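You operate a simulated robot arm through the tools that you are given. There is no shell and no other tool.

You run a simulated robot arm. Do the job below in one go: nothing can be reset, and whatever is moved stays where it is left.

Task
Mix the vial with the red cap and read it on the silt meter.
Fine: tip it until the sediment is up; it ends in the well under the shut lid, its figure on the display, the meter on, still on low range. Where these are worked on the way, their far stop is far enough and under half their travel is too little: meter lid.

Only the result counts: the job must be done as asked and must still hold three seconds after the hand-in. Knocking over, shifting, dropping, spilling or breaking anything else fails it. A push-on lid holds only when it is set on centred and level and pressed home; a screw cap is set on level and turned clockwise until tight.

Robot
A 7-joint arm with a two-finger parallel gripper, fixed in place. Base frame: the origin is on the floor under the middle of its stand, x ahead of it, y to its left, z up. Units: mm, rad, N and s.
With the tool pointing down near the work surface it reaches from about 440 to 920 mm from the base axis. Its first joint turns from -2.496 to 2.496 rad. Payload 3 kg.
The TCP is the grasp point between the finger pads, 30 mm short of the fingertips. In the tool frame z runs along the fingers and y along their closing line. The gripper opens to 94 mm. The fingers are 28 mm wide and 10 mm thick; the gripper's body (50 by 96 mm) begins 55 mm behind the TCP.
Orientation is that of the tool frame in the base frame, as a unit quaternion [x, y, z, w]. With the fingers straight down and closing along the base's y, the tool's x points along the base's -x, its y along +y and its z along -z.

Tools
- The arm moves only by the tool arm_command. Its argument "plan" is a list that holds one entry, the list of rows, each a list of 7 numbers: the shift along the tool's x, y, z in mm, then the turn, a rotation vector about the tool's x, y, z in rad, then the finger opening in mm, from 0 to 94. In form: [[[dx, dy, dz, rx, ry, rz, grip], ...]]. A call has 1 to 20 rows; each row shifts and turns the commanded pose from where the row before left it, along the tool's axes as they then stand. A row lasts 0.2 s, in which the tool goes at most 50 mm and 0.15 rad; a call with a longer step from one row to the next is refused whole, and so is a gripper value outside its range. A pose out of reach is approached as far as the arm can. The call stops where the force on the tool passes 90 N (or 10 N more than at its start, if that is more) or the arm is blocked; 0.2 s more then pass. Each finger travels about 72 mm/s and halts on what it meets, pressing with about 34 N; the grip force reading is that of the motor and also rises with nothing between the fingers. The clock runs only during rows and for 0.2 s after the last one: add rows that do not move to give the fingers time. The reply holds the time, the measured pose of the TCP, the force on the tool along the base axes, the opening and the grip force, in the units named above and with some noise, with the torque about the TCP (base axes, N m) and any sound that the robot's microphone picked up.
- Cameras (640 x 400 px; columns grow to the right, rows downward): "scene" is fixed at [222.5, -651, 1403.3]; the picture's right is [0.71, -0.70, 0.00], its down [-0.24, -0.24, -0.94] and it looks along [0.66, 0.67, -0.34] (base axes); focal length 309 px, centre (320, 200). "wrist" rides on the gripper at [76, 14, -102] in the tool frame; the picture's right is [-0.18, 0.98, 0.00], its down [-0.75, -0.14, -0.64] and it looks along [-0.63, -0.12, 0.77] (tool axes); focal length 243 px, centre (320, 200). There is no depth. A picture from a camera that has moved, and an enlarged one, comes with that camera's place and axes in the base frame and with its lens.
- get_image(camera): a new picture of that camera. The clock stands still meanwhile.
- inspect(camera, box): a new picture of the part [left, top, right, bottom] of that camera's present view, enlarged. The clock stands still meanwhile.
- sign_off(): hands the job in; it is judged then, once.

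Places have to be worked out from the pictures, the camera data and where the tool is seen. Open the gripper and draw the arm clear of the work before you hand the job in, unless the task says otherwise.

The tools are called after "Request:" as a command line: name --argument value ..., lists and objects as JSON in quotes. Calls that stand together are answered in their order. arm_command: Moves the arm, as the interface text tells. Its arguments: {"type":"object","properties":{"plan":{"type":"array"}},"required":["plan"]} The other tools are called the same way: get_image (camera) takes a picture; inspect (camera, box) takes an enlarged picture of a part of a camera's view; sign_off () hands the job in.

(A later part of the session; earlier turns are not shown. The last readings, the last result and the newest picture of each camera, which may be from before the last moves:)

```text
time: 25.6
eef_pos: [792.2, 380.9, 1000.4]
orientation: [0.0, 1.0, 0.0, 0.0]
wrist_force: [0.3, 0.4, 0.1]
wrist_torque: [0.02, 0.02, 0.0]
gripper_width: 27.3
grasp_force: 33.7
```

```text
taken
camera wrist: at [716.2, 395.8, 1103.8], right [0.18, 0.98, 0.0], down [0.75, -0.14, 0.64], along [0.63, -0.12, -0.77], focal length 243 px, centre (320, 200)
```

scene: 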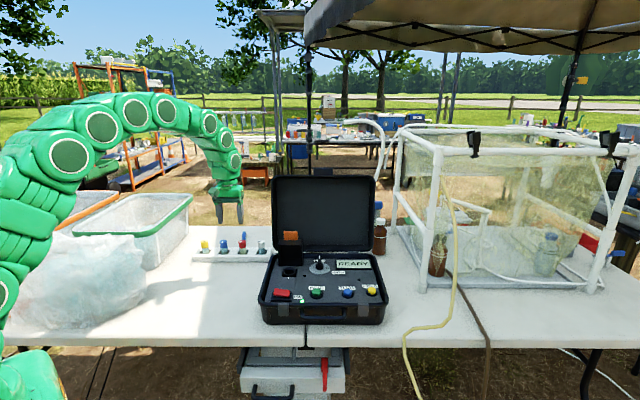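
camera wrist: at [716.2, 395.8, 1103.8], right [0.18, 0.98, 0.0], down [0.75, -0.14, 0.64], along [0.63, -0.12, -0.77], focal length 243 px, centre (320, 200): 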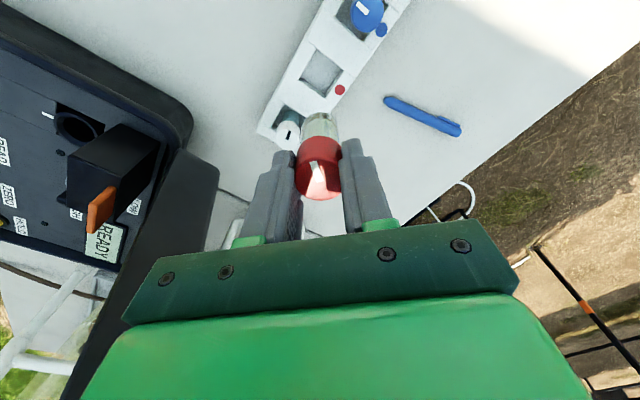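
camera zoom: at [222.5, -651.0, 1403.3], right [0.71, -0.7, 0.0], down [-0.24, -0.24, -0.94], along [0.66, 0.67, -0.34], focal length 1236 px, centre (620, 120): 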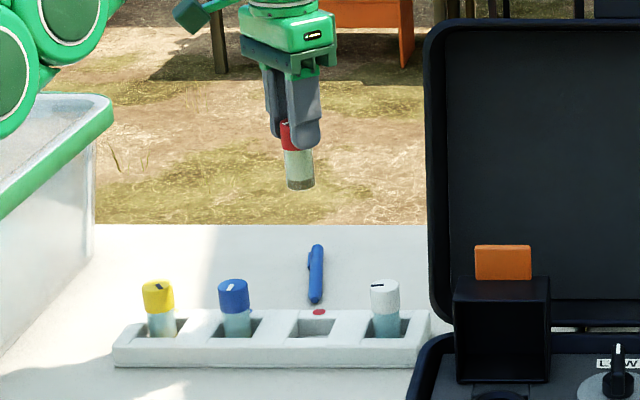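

The vial is about 68 mm long with sediment settled at its base. I'll carry it to a free spot up and back, then tip it outward.

Request:
arm_command --plan '[[[18.4, -12.2, -36, 0, 0, 0, 20], [18.4, -12.2, -36, 0, 0, 0, 20], [18.4, -12.2, -36, 0, 0, 0, 20], [18.4, -12.2, -36, 0, 0, 0, 20], [18.4, -12.2, -36, 0, 0, 0, 20], [0, 0, 0, 0, -0.15, 0, 20], [0, 0, 0, 0, -0.15, 0, 20], [0, 0, 0, 0, -0.15, 0, 20], [0, 0, 0, 0, -0.15, 0, 20], [0, 0, 0, 0, -0.15, 0, 20], [0, 0, 0, 0, -0.15, 0, 20], [0, 0, 0, 0, -0.15, 0, 20], [0, 0, 0, 0, -0.15, 0, 20], [0, 0, 0, 0, 0, 0, 20]]]'

Request:
get_image --camera "scene"

Request:
get_image --camera "wrist"

```text
time: 28.6
eef_pos: [698.9, 319.4, 1180.6]
orientation: [0.0, 0.825, 0.001, 0.565]
wrist_force: [-0.1, -1.1, 0.8]
wrist_torque: [0.02, 0.01, -0.02]
gripper_width: 27.2
grasp_force: 34.0
```

```text
taken
```

scene: 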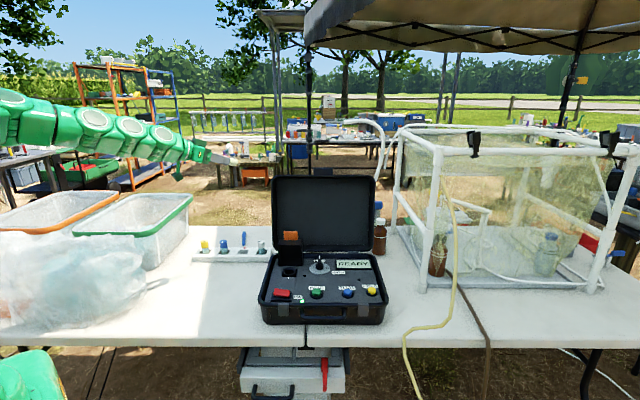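

```text
taken
camera wrist: at [576.3, 335.0, 1148.1], right [0.07, 0.98, 0.17], down [-0.33, -0.14, 0.93], along [0.94, -0.12, 0.31], focal length 243 px, centre (320, 200)
```

wrist: 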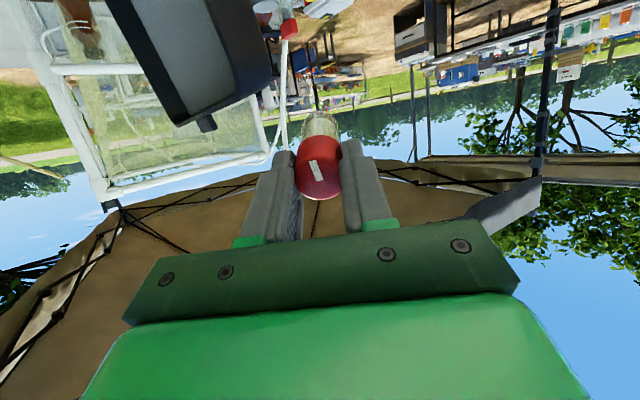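

The tool has tipped 1.2 rad cleanly. I continue past horizontal to about 2.1 rad.

Request:
arm_command --plan '[[[0, 0, 0, 0, -0.15, 0, 20], [0, 0, 0, 0, -0.15, 0, 20], [0, 0, 0, 0, -0.15, 0, 20], [0, 0, 0, 0, -0.15, 0, 20], [0, 0, 0, 0, -0.15, 0, 20], [0, 0, 0, 0, -0.15, 0, 20], [0, 0, 0, 0, 0, 0, 20]]]'

Request:
inspect --camera "scene" --box '[100, 60, 300, 220]'

Request:
inspect --camera "wrist" --box '[240, 80, 400, 220]'

```text
time: 30.2
eef_pos: [698.1, 302.6, 1178.8]
orientation: [0.023, 0.76, -0.03, 0.649]
wrist_force: [0.0, -0.6, -0.3]
wrist_torque: [0.01, 0.02, -0.01]
gripper_width: 27.3
grasp_force: 34.3
out of reach, approached as far as the arm can: row 2, 3, 4, 5, 6
```

```text
2.50 times, centred on (200, 140) of scene
camera zoom: at [222.5, -651.0, 1403.3], right [0.71, -0.7, 0.0], down [-0.24, -0.24, -0.94], along [0.66, 0.67, -0.34], focal length 772 px, centre (620, 350)
```

zoom: 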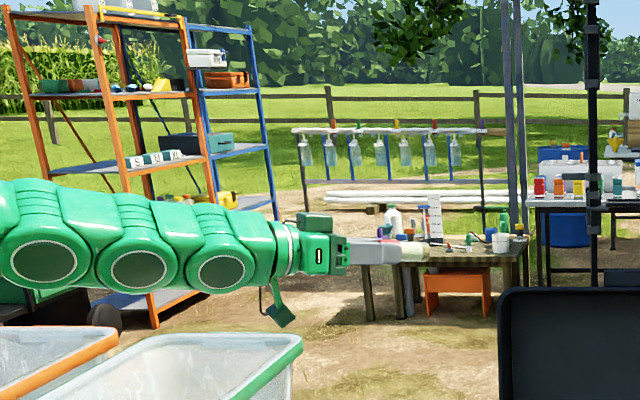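

```text
2.86 times, centred on (320, 150) of wrist
camera zoom: at [586.6, 323.4, 1119.6], right [0.1, 0.98, 0.17], down [-0.52, -0.09, 0.85], along [0.85, -0.17, 0.5], focal length 693 px, centre (320, 343)
```

zoom: 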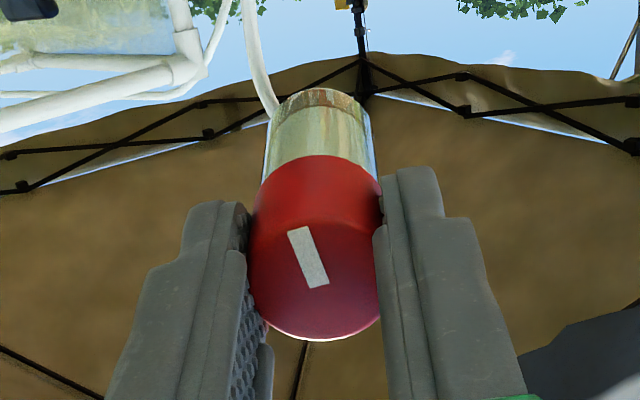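

The arm ran out of reach at about 81° tilt because it is stretched. I'll draw the commanded pose 150 mm back toward the base so the arm can bend and complete the tilt.

Request:
arm_command --plan '[[[-12.6, 0, -21.6, 0, 0, 0, 20], [-12.6, 0, -21.6, 0, 0, 0, 20], [-12.6, 0, -21.6, 0, 0, 0, 20], [-12.6, 0, -21.6, 0, 0, 0, 20], [-12.6, 0, -21.6, 0, 0, 0, 20], [-12.6, 0, -21.6, 0, 0, 0, 20], [0, 0, 0, 0, 0, 0, 20]]]'

Request:
get_image --camera "scene"

```text
time: 32.0
eef_pos: [623.4, 311.6, 1143.1]
orientation: [-0.001, 0.813, -0.082, 0.577]
wrist_force: [0.3, 0.0, 0.2]
wrist_torque: [0.01, 0.05, -0.01]
gripper_width: 27.0
grasp_force: 34.4
stopped in row 7: the arm was blocked; the commanded pose is now the measured one
```

```text
taken
```

scene: 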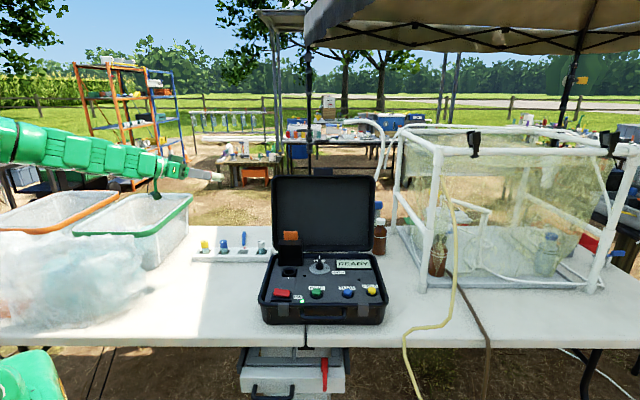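

The arm was blocked: the wrist will not bend past straight in that direction. Instead I'll set the tool upright again, line its x-axis up with the arm's radial direction, and then tip by rolling sideways about the forearm, which should allow a full inversion.

Request:
arm_command --plan '[[[0, 0, 0, 0, 0.137, 0, 20], [0, 0, 0, 0, 0.137, 0, 20], [0, 0, 0, 0, 0.137, 0, 20], [0, 0, 0, 0, 0.137, 0, 20], [0, 0, 0, 0, 0.137, 0, 20], [0, 0, 0, 0, 0.137, 0, 20], [0, 0, 0, 0, 0.137, 0, 20], [0, 0, 0, 0, 0.137, 0, 20], [0, 0, 0, 0, 0.137, 0, 20], [0, 0, 0, -0.135, 0, 0, 20], [0, 0, 0, 0, 0, -0.14, 20], [0, 0, 0, 0, 0, -0.14, 20], [0, 0, 0, 0, 0, -0.14, 20], [0, 0, 0, 0, 0, -0.14, 20], [0, 0, 0, 0, 0, 0, 20]]]'

Request:
get_image --camera "scene"

Request:
get_image --camera "wrist"

```text
time: 35.2
eef_pos: [620.5, 312.5, 1148.5]
orientation: [-0.235, 0.972, -0.002, 0.008]
wrist_force: [0.3, -0.3, -1.6]
wrist_torque: [-0.02, 0.0, 0.0]
gripper_width: 26.9
grasp_force: 34.1
```

```text
taken
```

scene: 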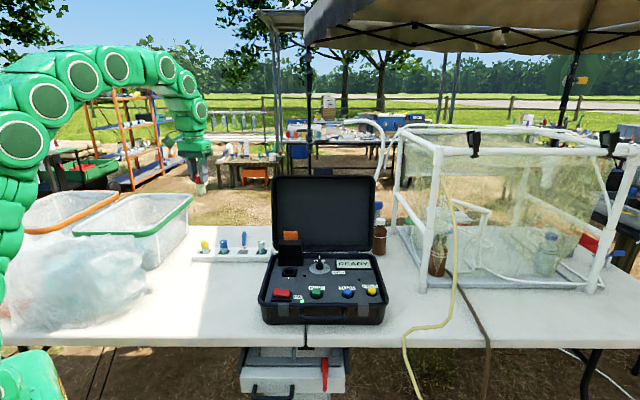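

```text
taken
camera wrist: at [545.4, 291.5, 1249.8], right [-0.28, 0.96, 0.0], down [0.72, 0.22, 0.65], along [0.63, 0.18, -0.76], focal length 243 px, centre (320, 200)
```

wrist: 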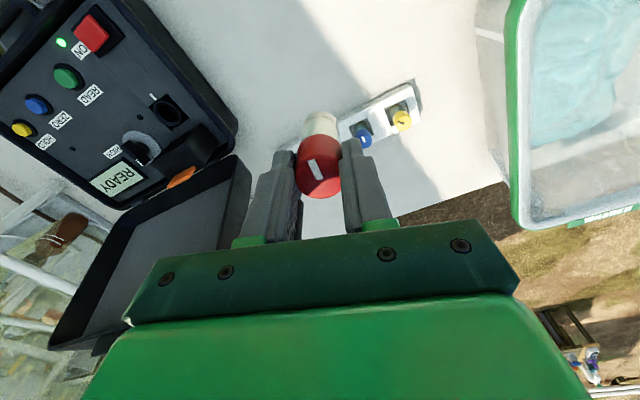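

Upright again with the vial firmly held. Now I roll the tool sideways (toward +y, away from the meter) about the wrist centre, 1.5 rad first.

Request:
arm_command --plan '[[[0, 29.9, -2.25, -0.15, 0, 0, 20], [0, 29.9, -2.25, -0.15, 0, 0, 20], [0, 29.9, -2.25, -0.15, 0, 0, 20], [0, 29.9, -2.25, -0.15, 0, 0, 20], [0, 29.9, -2.25, -0.15, 0, 0, 20], [0, 29.9, -2.25, -0.15, 0, 0, 20], [0, 29.9, -2.25, -0.15, 0, 0, 20], [0, 29.9, -2.25, -0.15, 0, 0, 20], [0, 0, 0, 0, 0, 0, 20]]]'

Request:
get_image --camera "scene"

```text
time: 37.2
eef_pos: [533.0, 480.9, 1274.1]
orientation: [-0.197, 0.803, 0.548, -0.126]
wrist_force: [-0.3, -0.6, 0.0]
wrist_torque: [-0.02, -0.03, -0.02]
gripper_width: 27.1
grasp_force: 34.0
```

```text
taken
```

scene: 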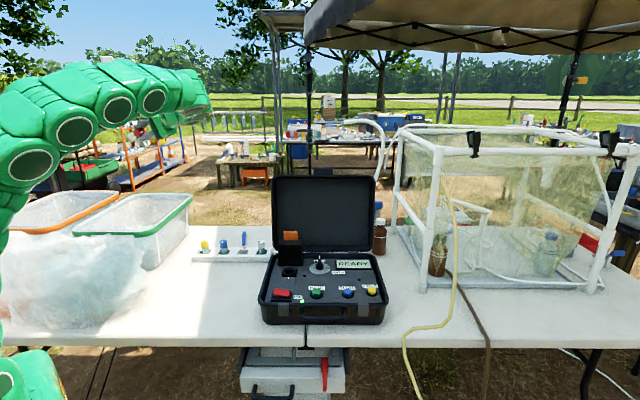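

Rolled 1.2 rad with no limit met. I continue past horizontal.

Request:
arm_command --plan '[[[0, 29.9, -2.25, -0.15, 0, 0, 20], [0, 29.9, -2.25, -0.15, 0, 0, 20], [0, 29.9, -2.25, -0.15, 0, 0, 20], [0, 29.9, -2.25, -0.15, 0, 0, 20], [0, 29.9, -2.25, -0.15, 0, 0, 20], [0, 0, 0, 0, 0, 0, 20]]]'

Request:
get_image --camera "scene"

Request:
get_image --camera "wrist"

```text
time: 38.6
eef_pos: [532.5, 479.2, 1420.0]
orientation: [-0.138, 0.547, 0.804, -0.189]
wrist_force: [0.6, 0.3, -0.8]
wrist_torque: [-0.02, 0.01, 0.0]
gripper_width: 27.2
grasp_force: 33.9
```

```text
taken
```

scene: 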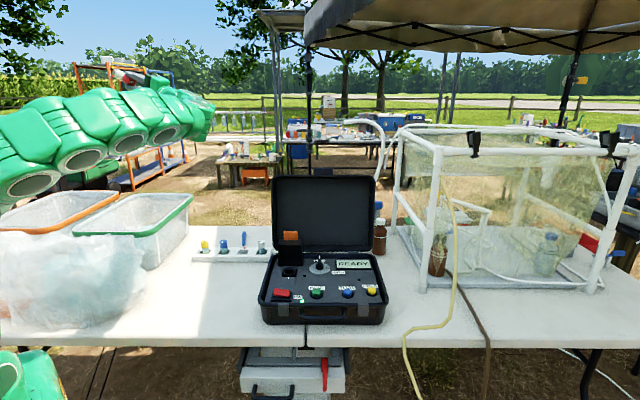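

```text
taken
camera wrist: at [511.1, 356.0, 1396.2], right [0.32, -0.24, 0.92], down [0.92, -0.14, -0.35], along [0.21, 0.96, 0.18], focal length 243 px, centre (320, 200)
```

wrist: 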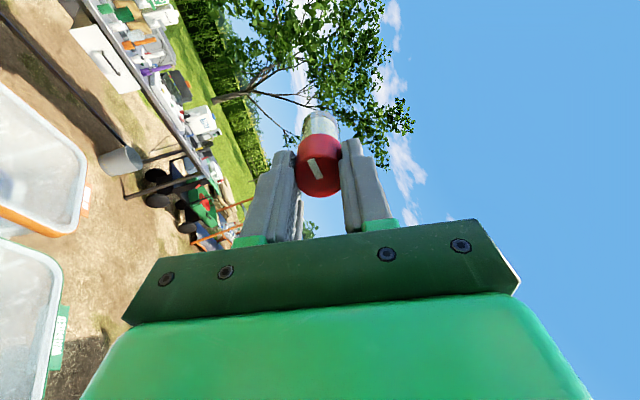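

The vial now points 21° upward inverted and the arm is clear. I roll on to about 2.7 rad for a near-full inversion.

Request:
arm_command --plan '[[[0, 29.9, -2.25, -0.15, 0, 0, 20], [0, 29.9, -2.25, -0.15, 0, 0, 20], [0, 29.9, -2.25, -0.15, 0, 0, 20], [0, 29.9, -2.25, -0.15, 0, 0, 20], [0, 0, 0, 0, 0, 0, 20], [0, 0, 0, 0, 0, 0, 20]]]'

Request:
get_image --camera "scene"

Request:
inspect --camera "wrist" --box '[240, 80, 400, 220]'

```text
time: 40.0
eef_pos: [562.9, 411.3, 1512.8]
orientation: [-0.076, 0.285, 0.929, -0.221]
wrist_force: [0.4, 0.1, 0.4]
wrist_torque: [-0.02, -0.04, 0.0]
gripper_width: 26.7
grasp_force: 33.6
```

```text
taken
```

scene: 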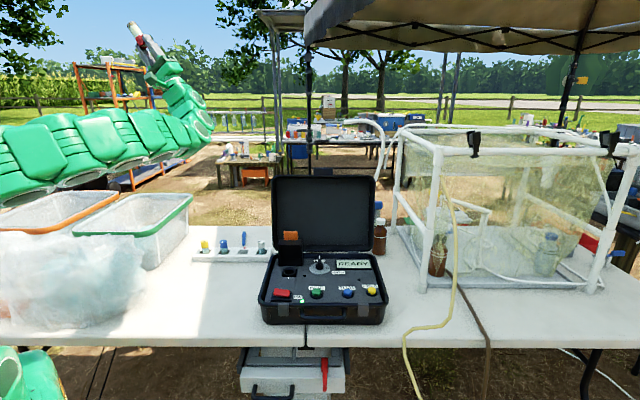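

```text
2.86 times, centred on (320, 150) of wrist
camera zoom: at [527.9, 315.3, 1435.5], right [0.53, -0.64, 0.56], down [0.79, 0.13, -0.6], along [0.31, 0.75, 0.58], focal length 693 px, centre (320, 343)
```

zoom: 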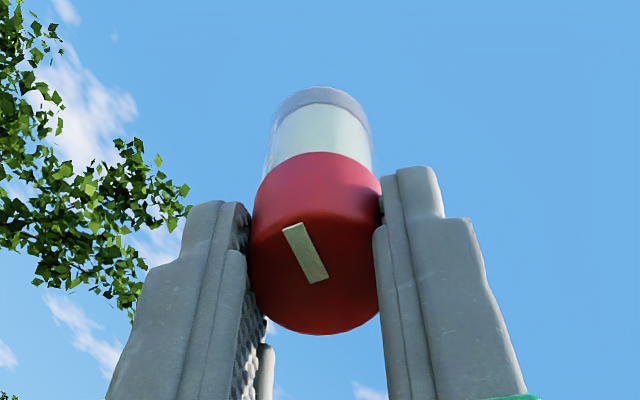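

The vial is now inverted at about 146°. I'll zoom in from the scene camera to see the sediment.

Request:
inspect --camera "scene" --box '[110, 5, 190, 75]'

```text
5.71 times, centred on (150, 40) of scene
camera zoom: at [222.5, -651.0, 1403.3], right [0.71, -0.7, 0.0], down [-0.24, -0.24, -0.94], along [0.66, 0.67, -0.34], focal length 1766 px, centre (1291, 1114)
```

zoom: 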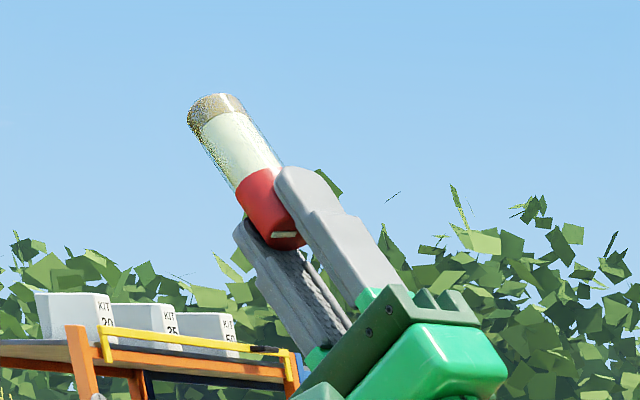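

The brown layer still clings to the base of the vial. I'll hold a second inverted and see whether it loosens, before rocking it.

Request:
arm_command --plan '[[[0, 0, 0, 0, 0, 0, 20], [0, 0, 0, 0, 0, 0, 20], [0, 0, 0, 0, 0, 0, 20], [0, 0, 0, 0, 0, 0, 20], [0, 0, 0, 0, 0, 0, 20], [0, 0, 0, 0, 0, 0, 20]]]'

Request:
inspect --camera "scene" --box '[110, 5, 190, 75]'

```text
time: 41.4
eef_pos: [562.7, 411.0, 1512.3]
orientation: [-0.075, 0.285, 0.929, -0.222]
wrist_force: [0.1, 0.3, -0.1]
wrist_torque: [0.0, -0.01, -0.01]
gripper_width: 26.9
grasp_force: 33.9
```

```text
5.71 times, centred on (150, 40) of scene
camera zoom: at [222.5, -651.0, 1403.3], right [0.71, -0.7, 0.0], down [-0.24, -0.24, -0.94], along [0.66, 0.67, -0.34], focal length 1766 px, centre (1291, 1114)
```

zoom: 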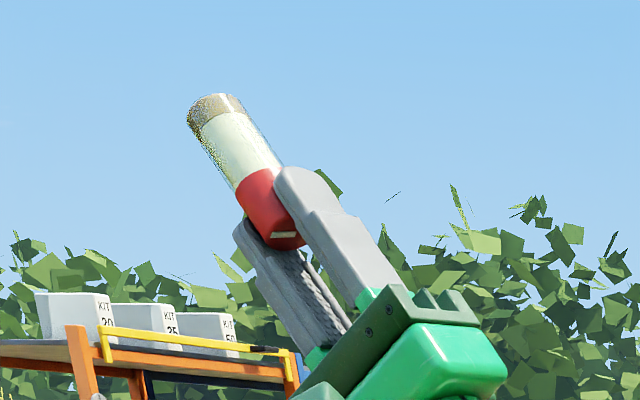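

No visible change while held still. I'll roll back upright and look at the base of the vial there.

Request:
arm_command --plan '[[[0, -29.9, -2.25, 0.15, 0, 0, 20], [0, -29.9, -2.25, 0.15, 0, 0, 20], [0, -29.9, -2.25, 0.15, 0, 0, 20], [0, -29.9, -2.25, 0.15, 0, 0, 20], [0, -29.9, -2.25, 0.15, 0, 0, 20], [0, -29.9, -2.25, 0.15, 0, 0, 20], [0, -29.9, -2.25, 0.15, 0, 0, 20], [0, -29.9, -2.25, 0.15, 0, 0, 20], [0, -29.9, -2.25, 0.15, 0, 0, 20], [0, -29.9, -2.25, 0.15, 0, 0, 20], [0, -29.9, -2.25, 0.15, 0, 0, 20], [0, -29.9, -2.25, 0.15, 0, 0, 20], [0, -29.9, -2.25, 0.15, 0, 0, 20], [0, -29.9, -2.25, 0.15, 0, 0, 20], [0, -29.9, -2.25, 0.15, 0, 0, 20], [0, -29.9, -2.25, 0.15, 0, 0, 20], [0, -29.9, -2.25, 0.15, 0, 0, 20], [0, 0, 0, 0, 0, 0, 20]]]'

Request:
inspect --camera "scene" --box '[160, 130, 240, 200]'

Request:
inspect --camera "wrist" --box '[260, 80, 380, 200]'

```text
time: 45.2
eef_pos: [621.7, 313.2, 1148.5]
orientation: [-0.234, 0.972, -0.002, 0.007]
wrist_force: [0.0, -0.6, -0.3]
wrist_torque: [-0.02, 0.0, -0.01]
gripper_width: 27.1
grasp_force: 33.8
```

```text
5.71 times, centred on (200, 165) of scene
camera zoom: at [222.5, -651.0, 1403.3], right [0.71, -0.7, 0.0], down [-0.24, -0.24, -0.94], along [0.66, 0.67, -0.34], focal length 1766 px, centre (1006, 400)
```

zoom: 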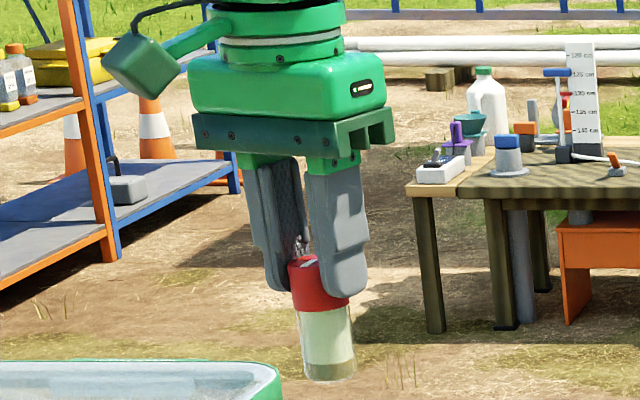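

```text
3.33 times, centred on (320, 140) of wrist
camera zoom: at [546.2, 291.9, 1251.3], right [-0.28, 0.96, 0.0], down [0.73, 0.22, 0.65], along [0.63, 0.18, -0.76], focal length 809 px, centre (320, 400)
```

zoom: 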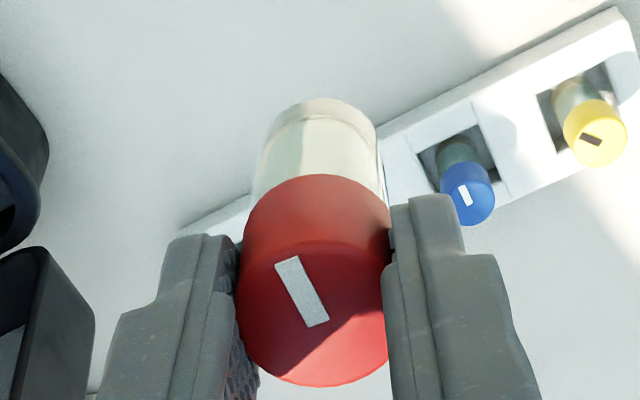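

The "layer" turns out to be the clear thick glass base; the liquid above looks evenly pale now. I'll zoom in more to judge whether any sediment is left on the base.

Request:
inspect --camera "scene" --box '[190, 155, 215, 180]'

Request:
inspect --camera "wrist" --box '[295, 100, 345, 140]'

Request:
inspect --camera "scene" --box '[190, 235, 275, 270]'

```text
16.00 times, centred on (202, 168) of scene
camera zoom: at [222.5, -651.0, 1403.3], right [0.71, -0.7, 0.0], down [-0.24, -0.24, -0.94], along [0.66, 0.67, -0.34], focal length 4944 px, centre (2200, 720)
```

zoom: 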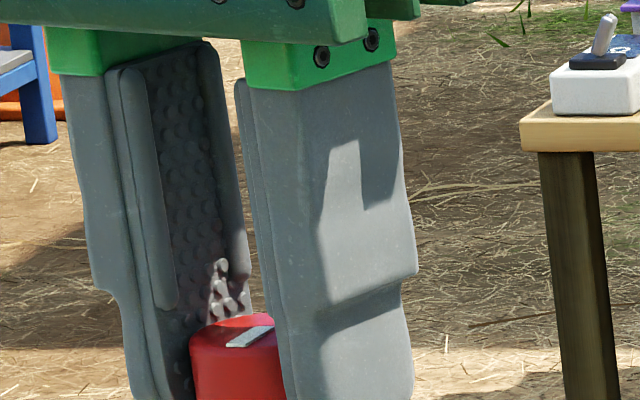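

```text
10.00 times, centred on (320, 120) of wrist
camera zoom: at [546.2, 291.9, 1251.3], right [-0.28, 0.96, 0.0], down [0.73, 0.22, 0.65], along [0.63, 0.18, -0.76], focal length 2426 px, centre (320, 1000)
```

zoom: 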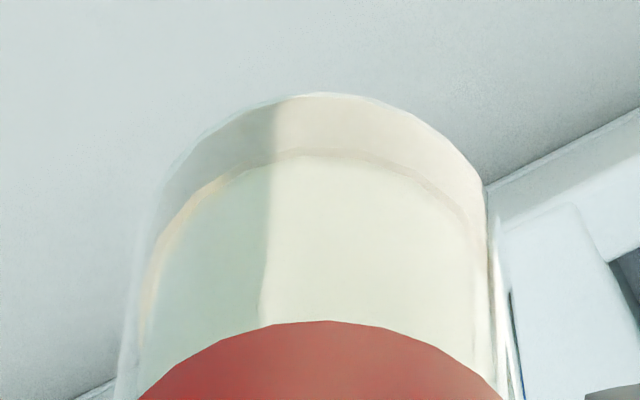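

```text
7.53 times, centred on (232, 252) of scene
camera zoom: at [222.5, -651.0, 1403.3], right [0.71, -0.7, 0.0], down [-0.24, -0.24, -0.94], along [0.66, 0.67, -0.34], focal length 2326 px, centre (979, -195)
```

zoom: 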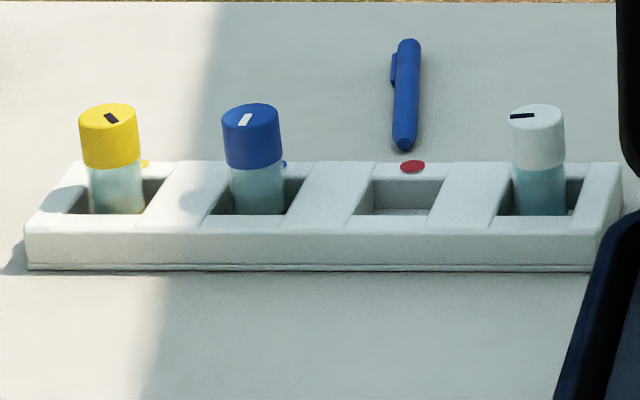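

Request:
inspect --camera "scene" --box '[188, 172, 218, 202]'

```text
13.33 times, centred on (203, 187) of scene
camera zoom: at [222.5, -651.0, 1403.3], right [0.71, -0.7, 0.0], down [-0.24, -0.24, -0.94], along [0.66, 0.67, -0.34], focal length 4120 px, centre (1880, 373)
```

zoom: 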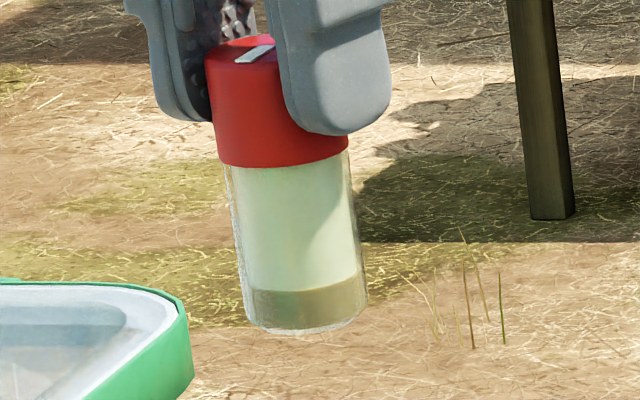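

At this zoom an olive-brown layer is still on the vial's floor, so one inversion is not enough. I'll repeat the inversion and compare.

Request:
arm_command --plan '[[[0, 29.9, -2.25, -0.15, 0, 0, 20], [0, 29.9, -2.25, -0.15, 0, 0, 20], [0, 29.9, -2.25, -0.15, 0, 0, 20], [0, 29.9, -2.25, -0.15, 0, 0, 20], [0, 29.9, -2.25, -0.15, 0, 0, 20], [0, 29.9, -2.25, -0.15, 0, 0, 20], [0, 29.9, -2.25, -0.15, 0, 0, 20], [0, 29.9, -2.25, -0.15, 0, 0, 20], [0, 29.9, -2.25, -0.15, 0, 0, 20], [0, 29.9, -2.25, -0.15, 0, 0, 20], [0, 29.9, -2.25, -0.15, 0, 0, 20], [0, 29.9, -2.25, -0.15, 0, 0, 20], [0, 29.9, -2.25, -0.15, 0, 0, 20], [0, 29.9, -2.25, -0.15, 0, 0, 20], [0, 29.9, -2.25, -0.15, 0, 0, 20], [0, 29.9, -2.25, -0.15, 0, 0, 20], [0, 29.9, -2.25, -0.15, 0, 0, 20], [0, 0, 0, 0, 0, 0, 20]]]'

Request:
inspect --camera "scene" --box '[120, 15, 160, 50]'

Request:
arm_command --plan '[[[0, -29.9, -2.25, 0.15, 0, 0, 20], [0, -29.9, -2.25, 0.15, 0, 0, 20], [0, -29.9, -2.25, 0.15, 0, 0, 20], [0, -29.9, -2.25, 0.15, 0, 0, 20], [0, -29.9, -2.25, 0.15, 0, 0, 20], [0, -29.9, -2.25, 0.15, 0, 0, 20], [0, -29.9, -2.25, 0.15, 0, 0, 20], [0, -29.9, -2.25, 0.15, 0, 0, 20], [0, -29.9, -2.25, 0.15, 0, 0, 20], [0, -29.9, -2.25, 0.15, 0, 0, 20], [0, -29.9, -2.25, 0.15, 0, 0, 20], [0, -29.9, -2.25, 0.15, 0, 0, 20], [0, -29.9, -2.25, 0.15, 0, 0, 20], [0, -29.9, -2.25, 0.15, 0, 0, 20], [0, -29.9, -2.25, 0.15, 0, 0, 20], [0, -29.9, -2.25, 0.15, 0, 0, 20], [0, -29.9, -2.25, 0.15, 0, 0, 20], [0, 0, 0, 0, 0, 0, 20]]]'

Request:
inspect --camera "scene" --box '[188, 172, 218, 202]'

```text
time: 49.0
eef_pos: [563.9, 413.2, 1512.5]
orientation: [-0.077, 0.284, 0.93, -0.221]
wrist_force: [-0.1, 0.0, -0.5]
wrist_torque: [-0.01, -0.02, -0.02]
gripper_width: 26.9
grasp_force: 34.6
```

```text
11.43 times, centred on (140, 32) of scene
camera zoom: at [222.5, -651.0, 1403.3], right [0.71, -0.7, 0.0], down [-0.24, -0.24, -0.94], along [0.66, 0.67, -0.34], focal length 3531 px, centre (2377, 2114)
```

zoom: 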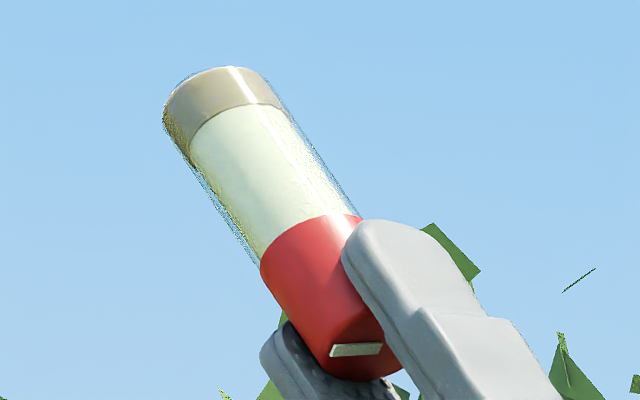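

```text
time: 52.8
eef_pos: [619.5, 314.7, 1146.4]
orientation: [-0.234, 0.972, -0.002, 0.007]
wrist_force: [0.8, 0.1, -1.0]
wrist_torque: [0.0, 0.01, 0.01]
gripper_width: 26.9
grasp_force: 33.9
```

```text
13.33 times, centred on (203, 187) of scene
camera zoom: at [222.5, -651.0, 1403.3], right [0.71, -0.7, 0.0], down [-0.24, -0.24, -0.94], along [0.66, 0.67, -0.34], focal length 4120 px, centre (1880, 373)
```

zoom: 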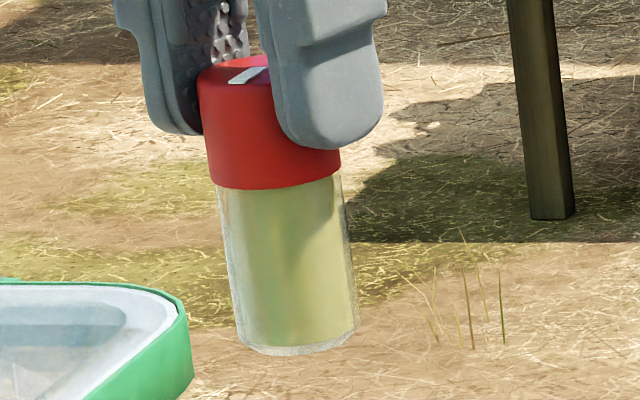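

The sediment is now fully up: the liquid is evenly yellow-green with no layer on the floor. Without delay I carry the vial across to above the well, turning to the yaw that lines the cap tick up with the panel mark.

Request:
arm_command --plan '[[[0, 0, 0, -0.0066, 0.013, -0.13, 20], [0, 0, 0, 0, 0, -0.13, 20], [4.7, -41.5, 10, 0, 0, 0, 20], [4.7, -41.5, 10, 0, 0, 0, 20], [4.7, -41.5, 10, 0, 0, 0, 20], [4.7, -41.5, 10, 0, 0, 0, 20], [4.7, -41.5, 10, 0, 0, 0, 20], [4.7, -41.5, 10, 0, 0, 0, 20], [4.7, -41.5, 10, 0, 0, 0, 20], [0, 0, 38, 0, 0, 0, 20], [0, 0, 38, 0, 0, 0, 20], [0, 0, 0, 0, 0, 0, 20]]]'

Request:
get_image --camera "wrist"

Request:
inspect --camera "scene" --box '[255, 190, 345, 290]'

```text
time: 55.4
eef_pos: [790.7, 79.2, 1000.0]
orientation: [-0.359, 0.933, 0.0, 0.0]
wrist_force: [-0.1, -0.7, -0.2]
wrist_torque: [-0.01, -0.01, -0.01]
gripper_width: 26.9
grasp_force: 33.7
```

```text
taken
camera wrist: at [724.6, 39.5, 1103.2], right [-0.52, 0.85, 0.0], down [0.65, 0.4, 0.64], along [0.55, 0.33, -0.77], focal length 243 px, centre (320, 200)
```

wrist: 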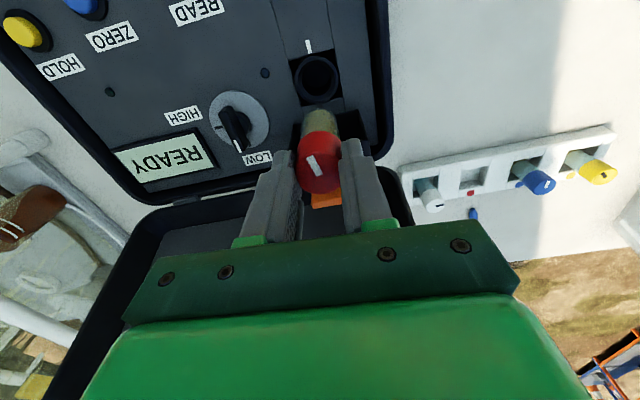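

```text
4.00 times, centred on (300, 240) of scene
camera zoom: at [222.5, -651.0, 1403.3], right [0.71, -0.7, 0.0], down [-0.24, -0.24, -0.94], along [0.66, 0.67, -0.34], focal length 1236 px, centre (400, 40)
```

zoom: 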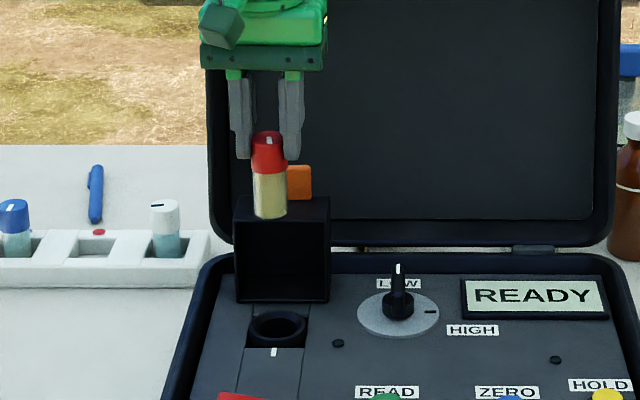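

The vial hangs over the well area and stays cloudy. I zoom on the well for an accurate fix.

Request:
inspect --camera "wrist" --box '[270, 30, 370, 130]'

Request:
inspect --camera "scene" --box '[300, 255, 340, 280]'

Request:
inspect --camera "scene" --box '[305, 255, 345, 280]'

Request:
inspect --camera "scene" --box '[270, 258, 310, 283]'

```text
4.00 times, centred on (320, 80) of wrist
camera zoom: at [724.6, 39.5, 1103.2], right [-0.52, 0.85, 0.0], down [0.65, 0.4, 0.64], along [0.55, 0.33, -0.77], focal length 970 px, centre (320, 680)
```

zoom: 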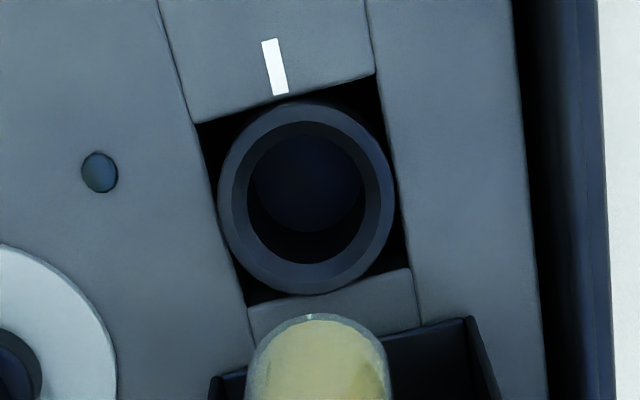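

```text
16.00 times, centred on (320, 268) of scene
camera zoom: at [222.5, -651.0, 1403.3], right [0.71, -0.7, 0.0], down [-0.24, -0.24, -0.94], along [0.66, 0.67, -0.34], focal length 4944 px, centre (320, -880)
```

zoom: 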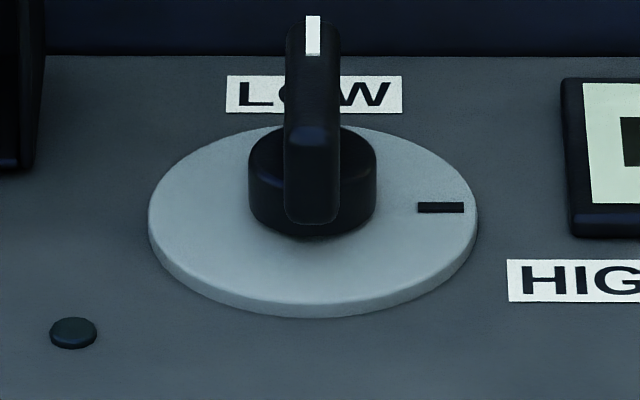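

```text
16.00 times, centred on (325, 268) of scene
camera zoom: at [222.5, -651.0, 1403.3], right [0.71, -0.7, 0.0], down [-0.24, -0.24, -0.94], along [0.66, 0.67, -0.34], focal length 4944 px, centre (240, -880)
```

zoom: 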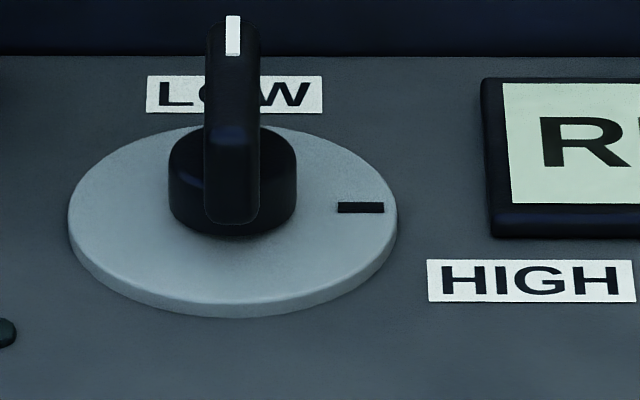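

```text
16.00 times, centred on (290, 270) of scene
camera zoom: at [222.5, -651.0, 1403.3], right [0.71, -0.7, 0.0], down [-0.24, -0.24, -0.94], along [0.66, 0.67, -0.34], focal length 4944 px, centre (800, -928)
```

zoom: 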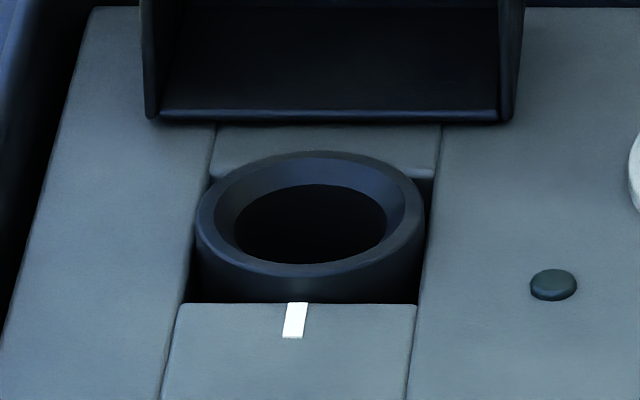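

The ring of the well centres at about (785.5, 72.4) with its top near z≈815; bore about 33 mm, vial about 28 mm. The vial's bottom hangs at (789.5, 78.9), so I shift by (−4.2, −6.4) mm and go down to just above the ring.

Request:
arm_command --plan '[[[7.4, -1.9, 10, 0, 0, 0, 20], [0, 0, 30, 0, 0, 0, 20], [0, 0, 30, 0, 0, 0, 20], [0, 0, 20, 0, 0, 0, 20], [0, 0, 0, 0, 0, 0, 20]]]'

Request:
inspect --camera "wrist" --box '[270, 60, 370, 160]'

Request:
inspect --camera "scene" --box '[260, 233, 320, 283]'

```text
time: 56.6
eef_pos: [785.2, 72.4, 911.4]
orientation: [-0.358, 0.934, 0.0, 0.0]
wrist_force: [0.4, -0.4, -1.0]
wrist_torque: [0.02, 0.0, -0.01]
gripper_width: 26.6
grasp_force: 33.9
```

```text
4.00 times, centred on (320, 110) of wrist
camera zoom: at [719.6, 31.9, 1014.2], right [-0.52, 0.85, 0.0], down [0.65, 0.4, 0.64], along [0.55, 0.33, -0.77], focal length 970 px, centre (320, 560)
```

zoom: 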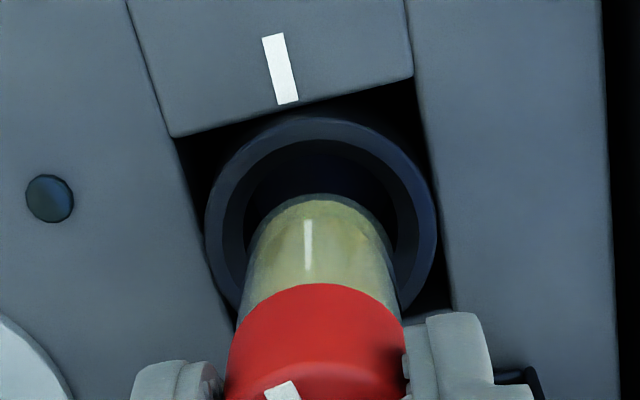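

```text
8.00 times, centred on (290, 258) of scene
camera zoom: at [222.5, -651.0, 1403.3], right [0.71, -0.7, 0.0], down [-0.24, -0.24, -0.94], along [0.66, 0.67, -0.34], focal length 2472 px, centre (560, -264)
```

zoom: 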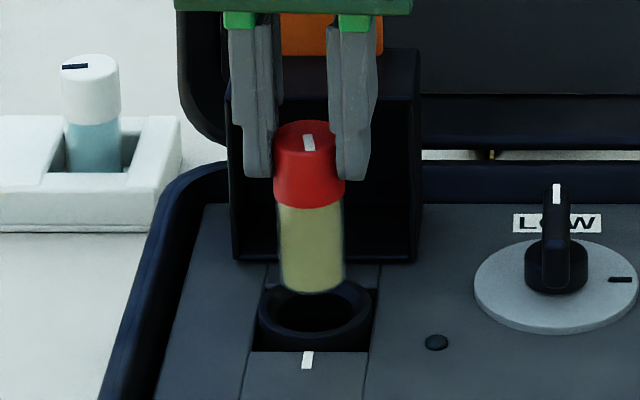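

The vial is centred over the bore within about 1 mm and the tick faces the mark. I'll lower it slowly into the well, checking force.

Request:
arm_command --plan '[[[0, -0.5, 8, 0, 0, 0, 20], [0, 0, 8, 0, 0, 0, 20], [0, 0, 8, 0, 0, 0, 20], [0, 0, 6, 0, 0, 0, 20], [0, 0, 0, 0, 0, 0, 20]]]'

Request:
inspect --camera "scene" --box '[260, 233, 320, 283]'

```text
time: 57.8
eef_pos: [786.4, 70.7, 881.8]
orientation: [-0.358, 0.934, 0.0, 0.001]
wrist_force: [-0.2, 0.3, -0.9]
wrist_torque: [-0.01, 0.0, 0.01]
gripper_width: 27.1
grasp_force: 33.8
```

```text
8.00 times, centred on (290, 258) of scene
camera zoom: at [222.5, -651.0, 1403.3], right [0.71, -0.7, 0.0], down [-0.24, -0.24, -0.94], along [0.66, 0.67, -0.34], focal length 2472 px, centre (560, -264)
```

zoom: 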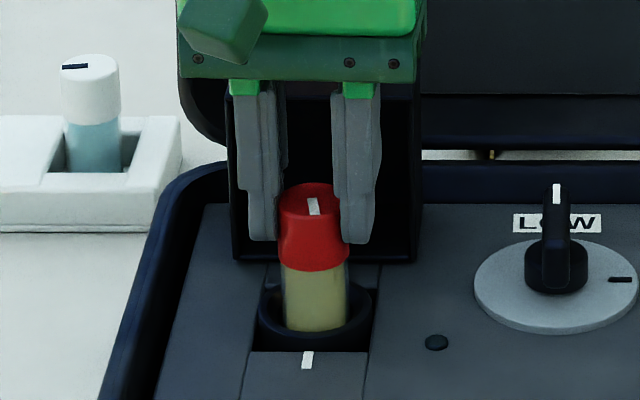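

No contact yet, and it is entering the bore cleanly. I continue down in smaller steps.

Request:
arm_command --plan '[[[0, 0, 6, 0, 0, 0, 20], [0, 0, 6, 0, 0, 0, 20], [0, 0, 5, 0, 0, 0, 20], [0, 0, 3, 0, 0, 0, 20], [0, 0, 0, 0, 0, 0, 20]]]'

Request:
inspect --camera "scene" --box '[260, 233, 320, 283]'

```text
time: 59.0
eef_pos: [787.1, 70.6, 862.1]
orientation: [-0.358, 0.934, 0.0, 0.0]
wrist_force: [-0.9, -0.3, 10.9]
wrist_torque: [-0.05, 0.1, -0.03]
gripper_width: 26.7
grasp_force: 34.0
```

```text
8.00 times, centred on (290, 258) of scene
camera zoom: at [222.5, -651.0, 1403.3], right [0.71, -0.7, 0.0], down [-0.24, -0.24, -0.94], along [0.66, 0.67, -0.34], focal length 2472 px, centre (560, -264)
```

zoom: 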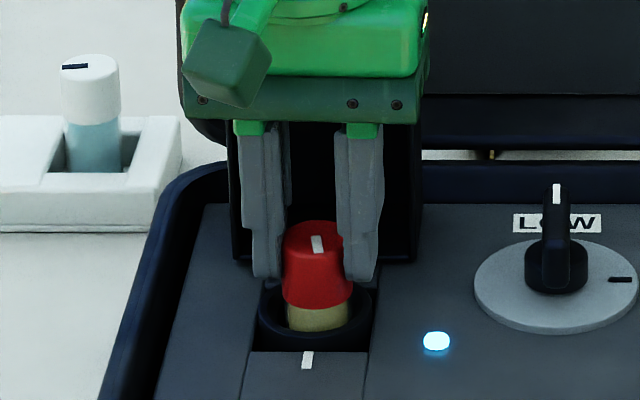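

A blue light beside the well has come on and I feel 11 N of contact, so the vial has reached the bottom. I press 1.5 mm more to confirm it is seated.

Request:
arm_command --plan '[[[0, 0, 1.5, 0, 0, 0, 20], [0, 0, 0, 0, 0, 0, 20]]]'

Request:
inspect --camera "wrist" --box '[240, 80, 400, 220]'

```text
time: 59.6
eef_pos: [787.9, 72.2, 860.8]
orientation: [-0.358, 0.934, 0.0, 0.002]
wrist_force: [3.2, 1.3, 26.1]
wrist_torque: [0.12, -0.3, -0.03]
gripper_width: 26.9
grasp_force: 33.9
```

```text
2.86 times, centred on (320, 150) of wrist
camera zoom: at [720.7, 31.0, 964.0], right [-0.52, 0.85, 0.0], down [0.65, 0.4, 0.64], along [0.55, 0.34, -0.76], focal length 693 px, centre (320, 343)
```

zoom: 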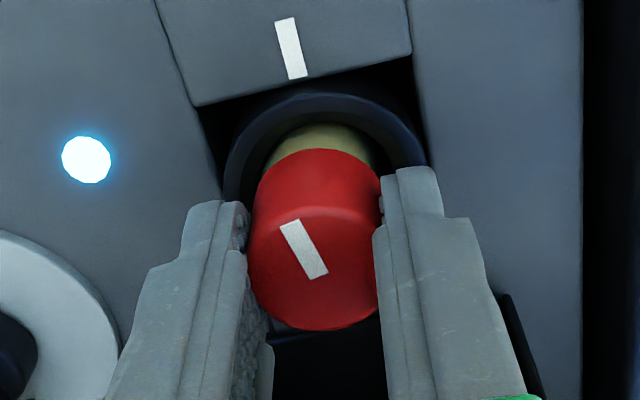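

26 N confirms it is on the floor of the well. The cap tick looks about 10° off the panel mark, so I'll check that from the scene camera.

Request:
inspect --camera "scene" --box '[285, 255, 315, 285]'

```text
13.33 times, centred on (300, 270) of scene
camera zoom: at [222.5, -651.0, 1403.3], right [0.71, -0.7, 0.0], down [-0.24, -0.24, -0.94], along [0.66, 0.67, -0.34], focal length 4120 px, centre (587, -733)
```

zoom: 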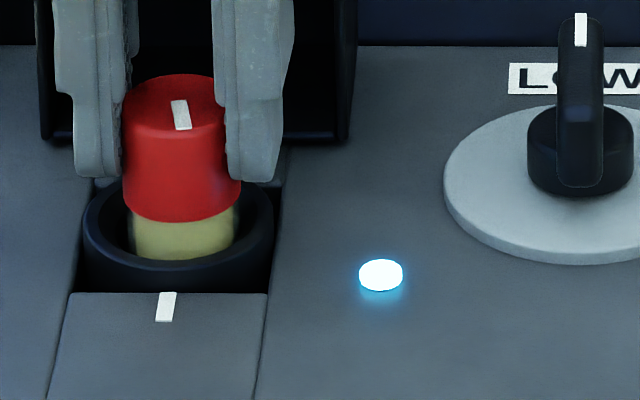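

Both views agree the tick is about 12° off the mark. I'll relieve the pressure, turn the vial 12° clockwise in the well, and look again.

Request:
arm_command --plan '[[[0, 0, -1.5, 0, 0, 0, 20], [0, 0, 0, 0, 0, 0.1, 20], [0, 0, 0, 0, 0, 0.1, 20], [0, 0, 0, 0, 0, 0, 20]]]'

Request:
inspect --camera "scene" --box '[285, 255, 315, 285]'

Request:
inspect --camera "wrist" --box '[240, 80, 400, 220]'

```text
time: 60.6
eef_pos: [787.2, 70.5, 861.2]
orientation: [-0.263, 0.965, -0.001, 0.0]
wrist_force: [-2.5, -0.3, 6.5]
wrist_torque: [0.03, 0.13, 0.01]
gripper_width: 26.9
grasp_force: 33.8
```

```text
13.33 times, centred on (300, 270) of scene
camera zoom: at [222.5, -651.0, 1403.3], right [0.71, -0.7, 0.0], down [-0.24, -0.24, -0.94], along [0.66, 0.67, -0.34], focal length 4120 px, centre (587, -733)
```

zoom: 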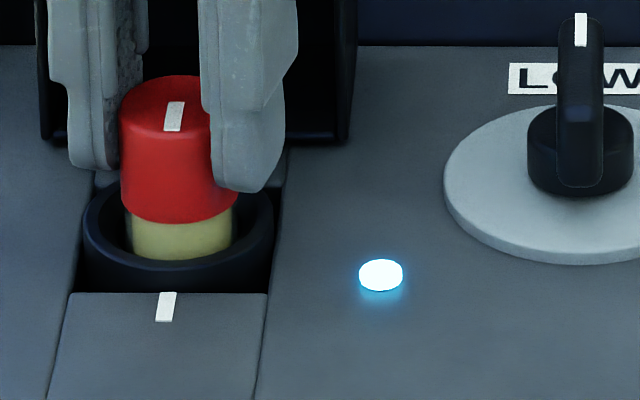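

```text
2.86 times, centred on (320, 150) of wrist
camera zoom: at [713.5, 44.8, 964.2], right [-0.34, 0.94, 0.0], down [0.72, 0.26, 0.64], along [0.6, 0.22, -0.77], focal length 693 px, centre (320, 343)
```

zoom: 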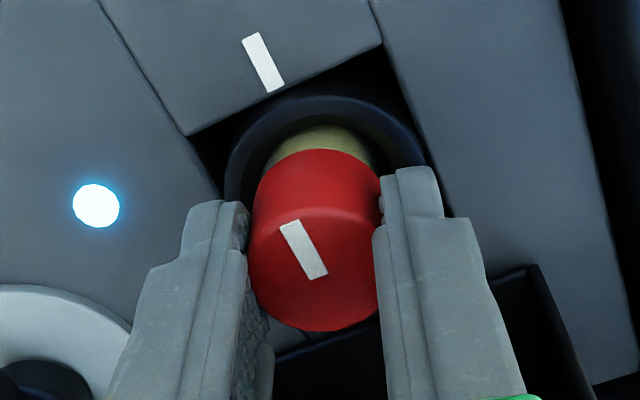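

The tick now lines up with the mark and the light stays on. I'll release, then rise straight up.

Request:
arm_command --plan '[[[0, 0, 0, 0, 0, 0, 32], [0, 0, 0, 0, 0, 0, 50], [0, 0, 0, 0, 0, 0, 50], [0, 0, -10, 0, 0, 0, 50], [0, 0, -30, 0, 0, 0, 50], [0, 0, -45, 0, 0, 0, 50], [0, 0, -45, 0, 0, 0, 50], [0, 0, 0, 0, 0, 0, 50]]]'

Request:
get_image --camera "wrist"

Request:
inspect --camera "scene" --box '[255, 190, 345, 290]'

```text
time: 62.4
eef_pos: [784.0, 70.1, 990.5]
orientation: [-0.262, 0.965, 0.001, 0.0]
wrist_force: [0.3, -0.2, 0.2]
wrist_torque: [0.0, 0.02, 0.01]
gripper_width: 50.2
grasp_force: 0.1
```

```text
taken
camera wrist: at [711.6, 44.8, 1093.4], right [-0.34, 0.94, 0.0], down [0.72, 0.26, 0.64], along [0.6, 0.22, -0.77], focal length 243 px, centre (320, 200)
```

wrist: 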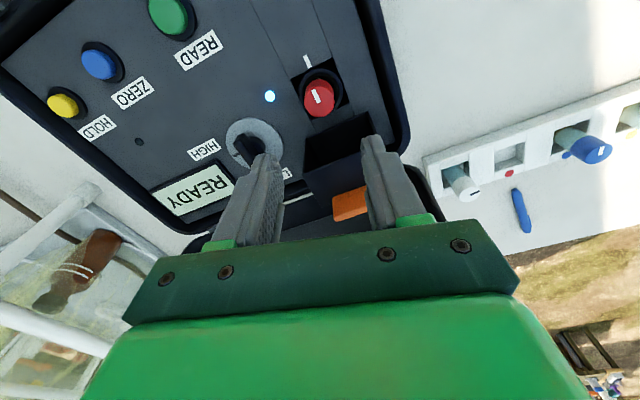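

```text
4.00 times, centred on (300, 240) of scene
camera zoom: at [222.5, -651.0, 1403.3], right [0.71, -0.7, 0.0], down [-0.24, -0.24, -0.94], along [0.66, 0.67, -0.34], focal length 1236 px, centre (400, 40)
```

zoom: 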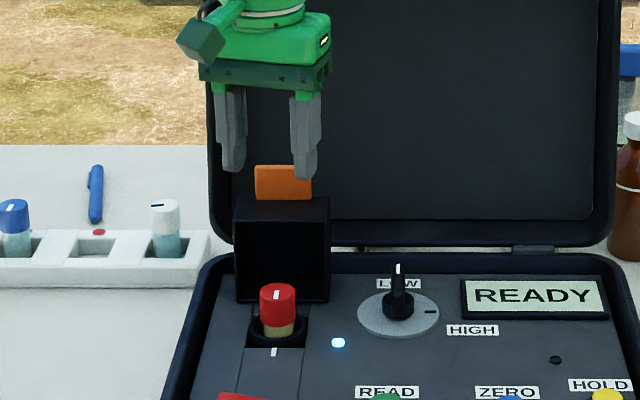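

The vial stands straight in the well with its tick on the mark and the blue light on. Next the cover: I'll return to the tilted approach pose in front of the orange lip that I used before.

Request:
arm_command --plan '[[[0, 0, 0, 0, 0, -0.128, 70], [0, 0, 0, 0, 0, -0.128, 70], [0, 0, 0, 0, -0.15, 0, 70], [0, 0, 0, 0, -0.15, 0, 70], [0, 0, 0, 0, -0.15, 0, 70], [0, 0, 0, 0, -0.15, 0, 70], [0, 0, 0, 0, -0.15, 0, 70], [-17.8, 1.2, 20, 0, 0, 0, 70], [0, 0, 0, 0, 0, 0, 70]]]'

Request:
get_image --camera "wrist"

```text
time: 64.4
eef_pos: [804.2, 91.8, 988.5]
orientation: [-0.357, 0.859, 0.141, 0.34]
wrist_force: [0.7, 0.2, -0.3]
wrist_torque: [0.01, -0.04, -0.02]
gripper_width: 70.1
grasp_force: 0.1
```

```text
taken
camera wrist: at [705.4, 12.8, 1012.3], right [-0.6, 0.79, 0.12], down [0.18, -0.02, 0.98], along [0.78, 0.61, -0.13], focal length 243 px, centre (320, 200)
```

wrist: 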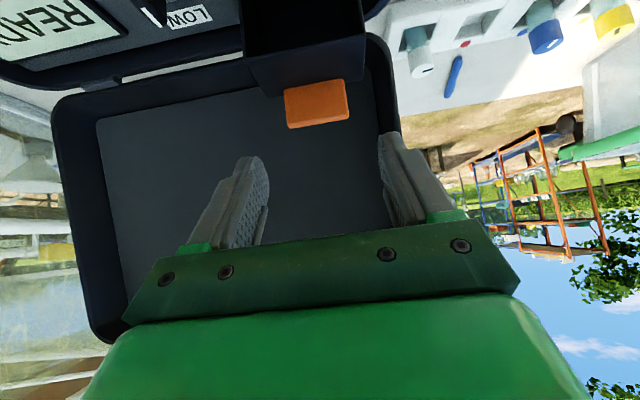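

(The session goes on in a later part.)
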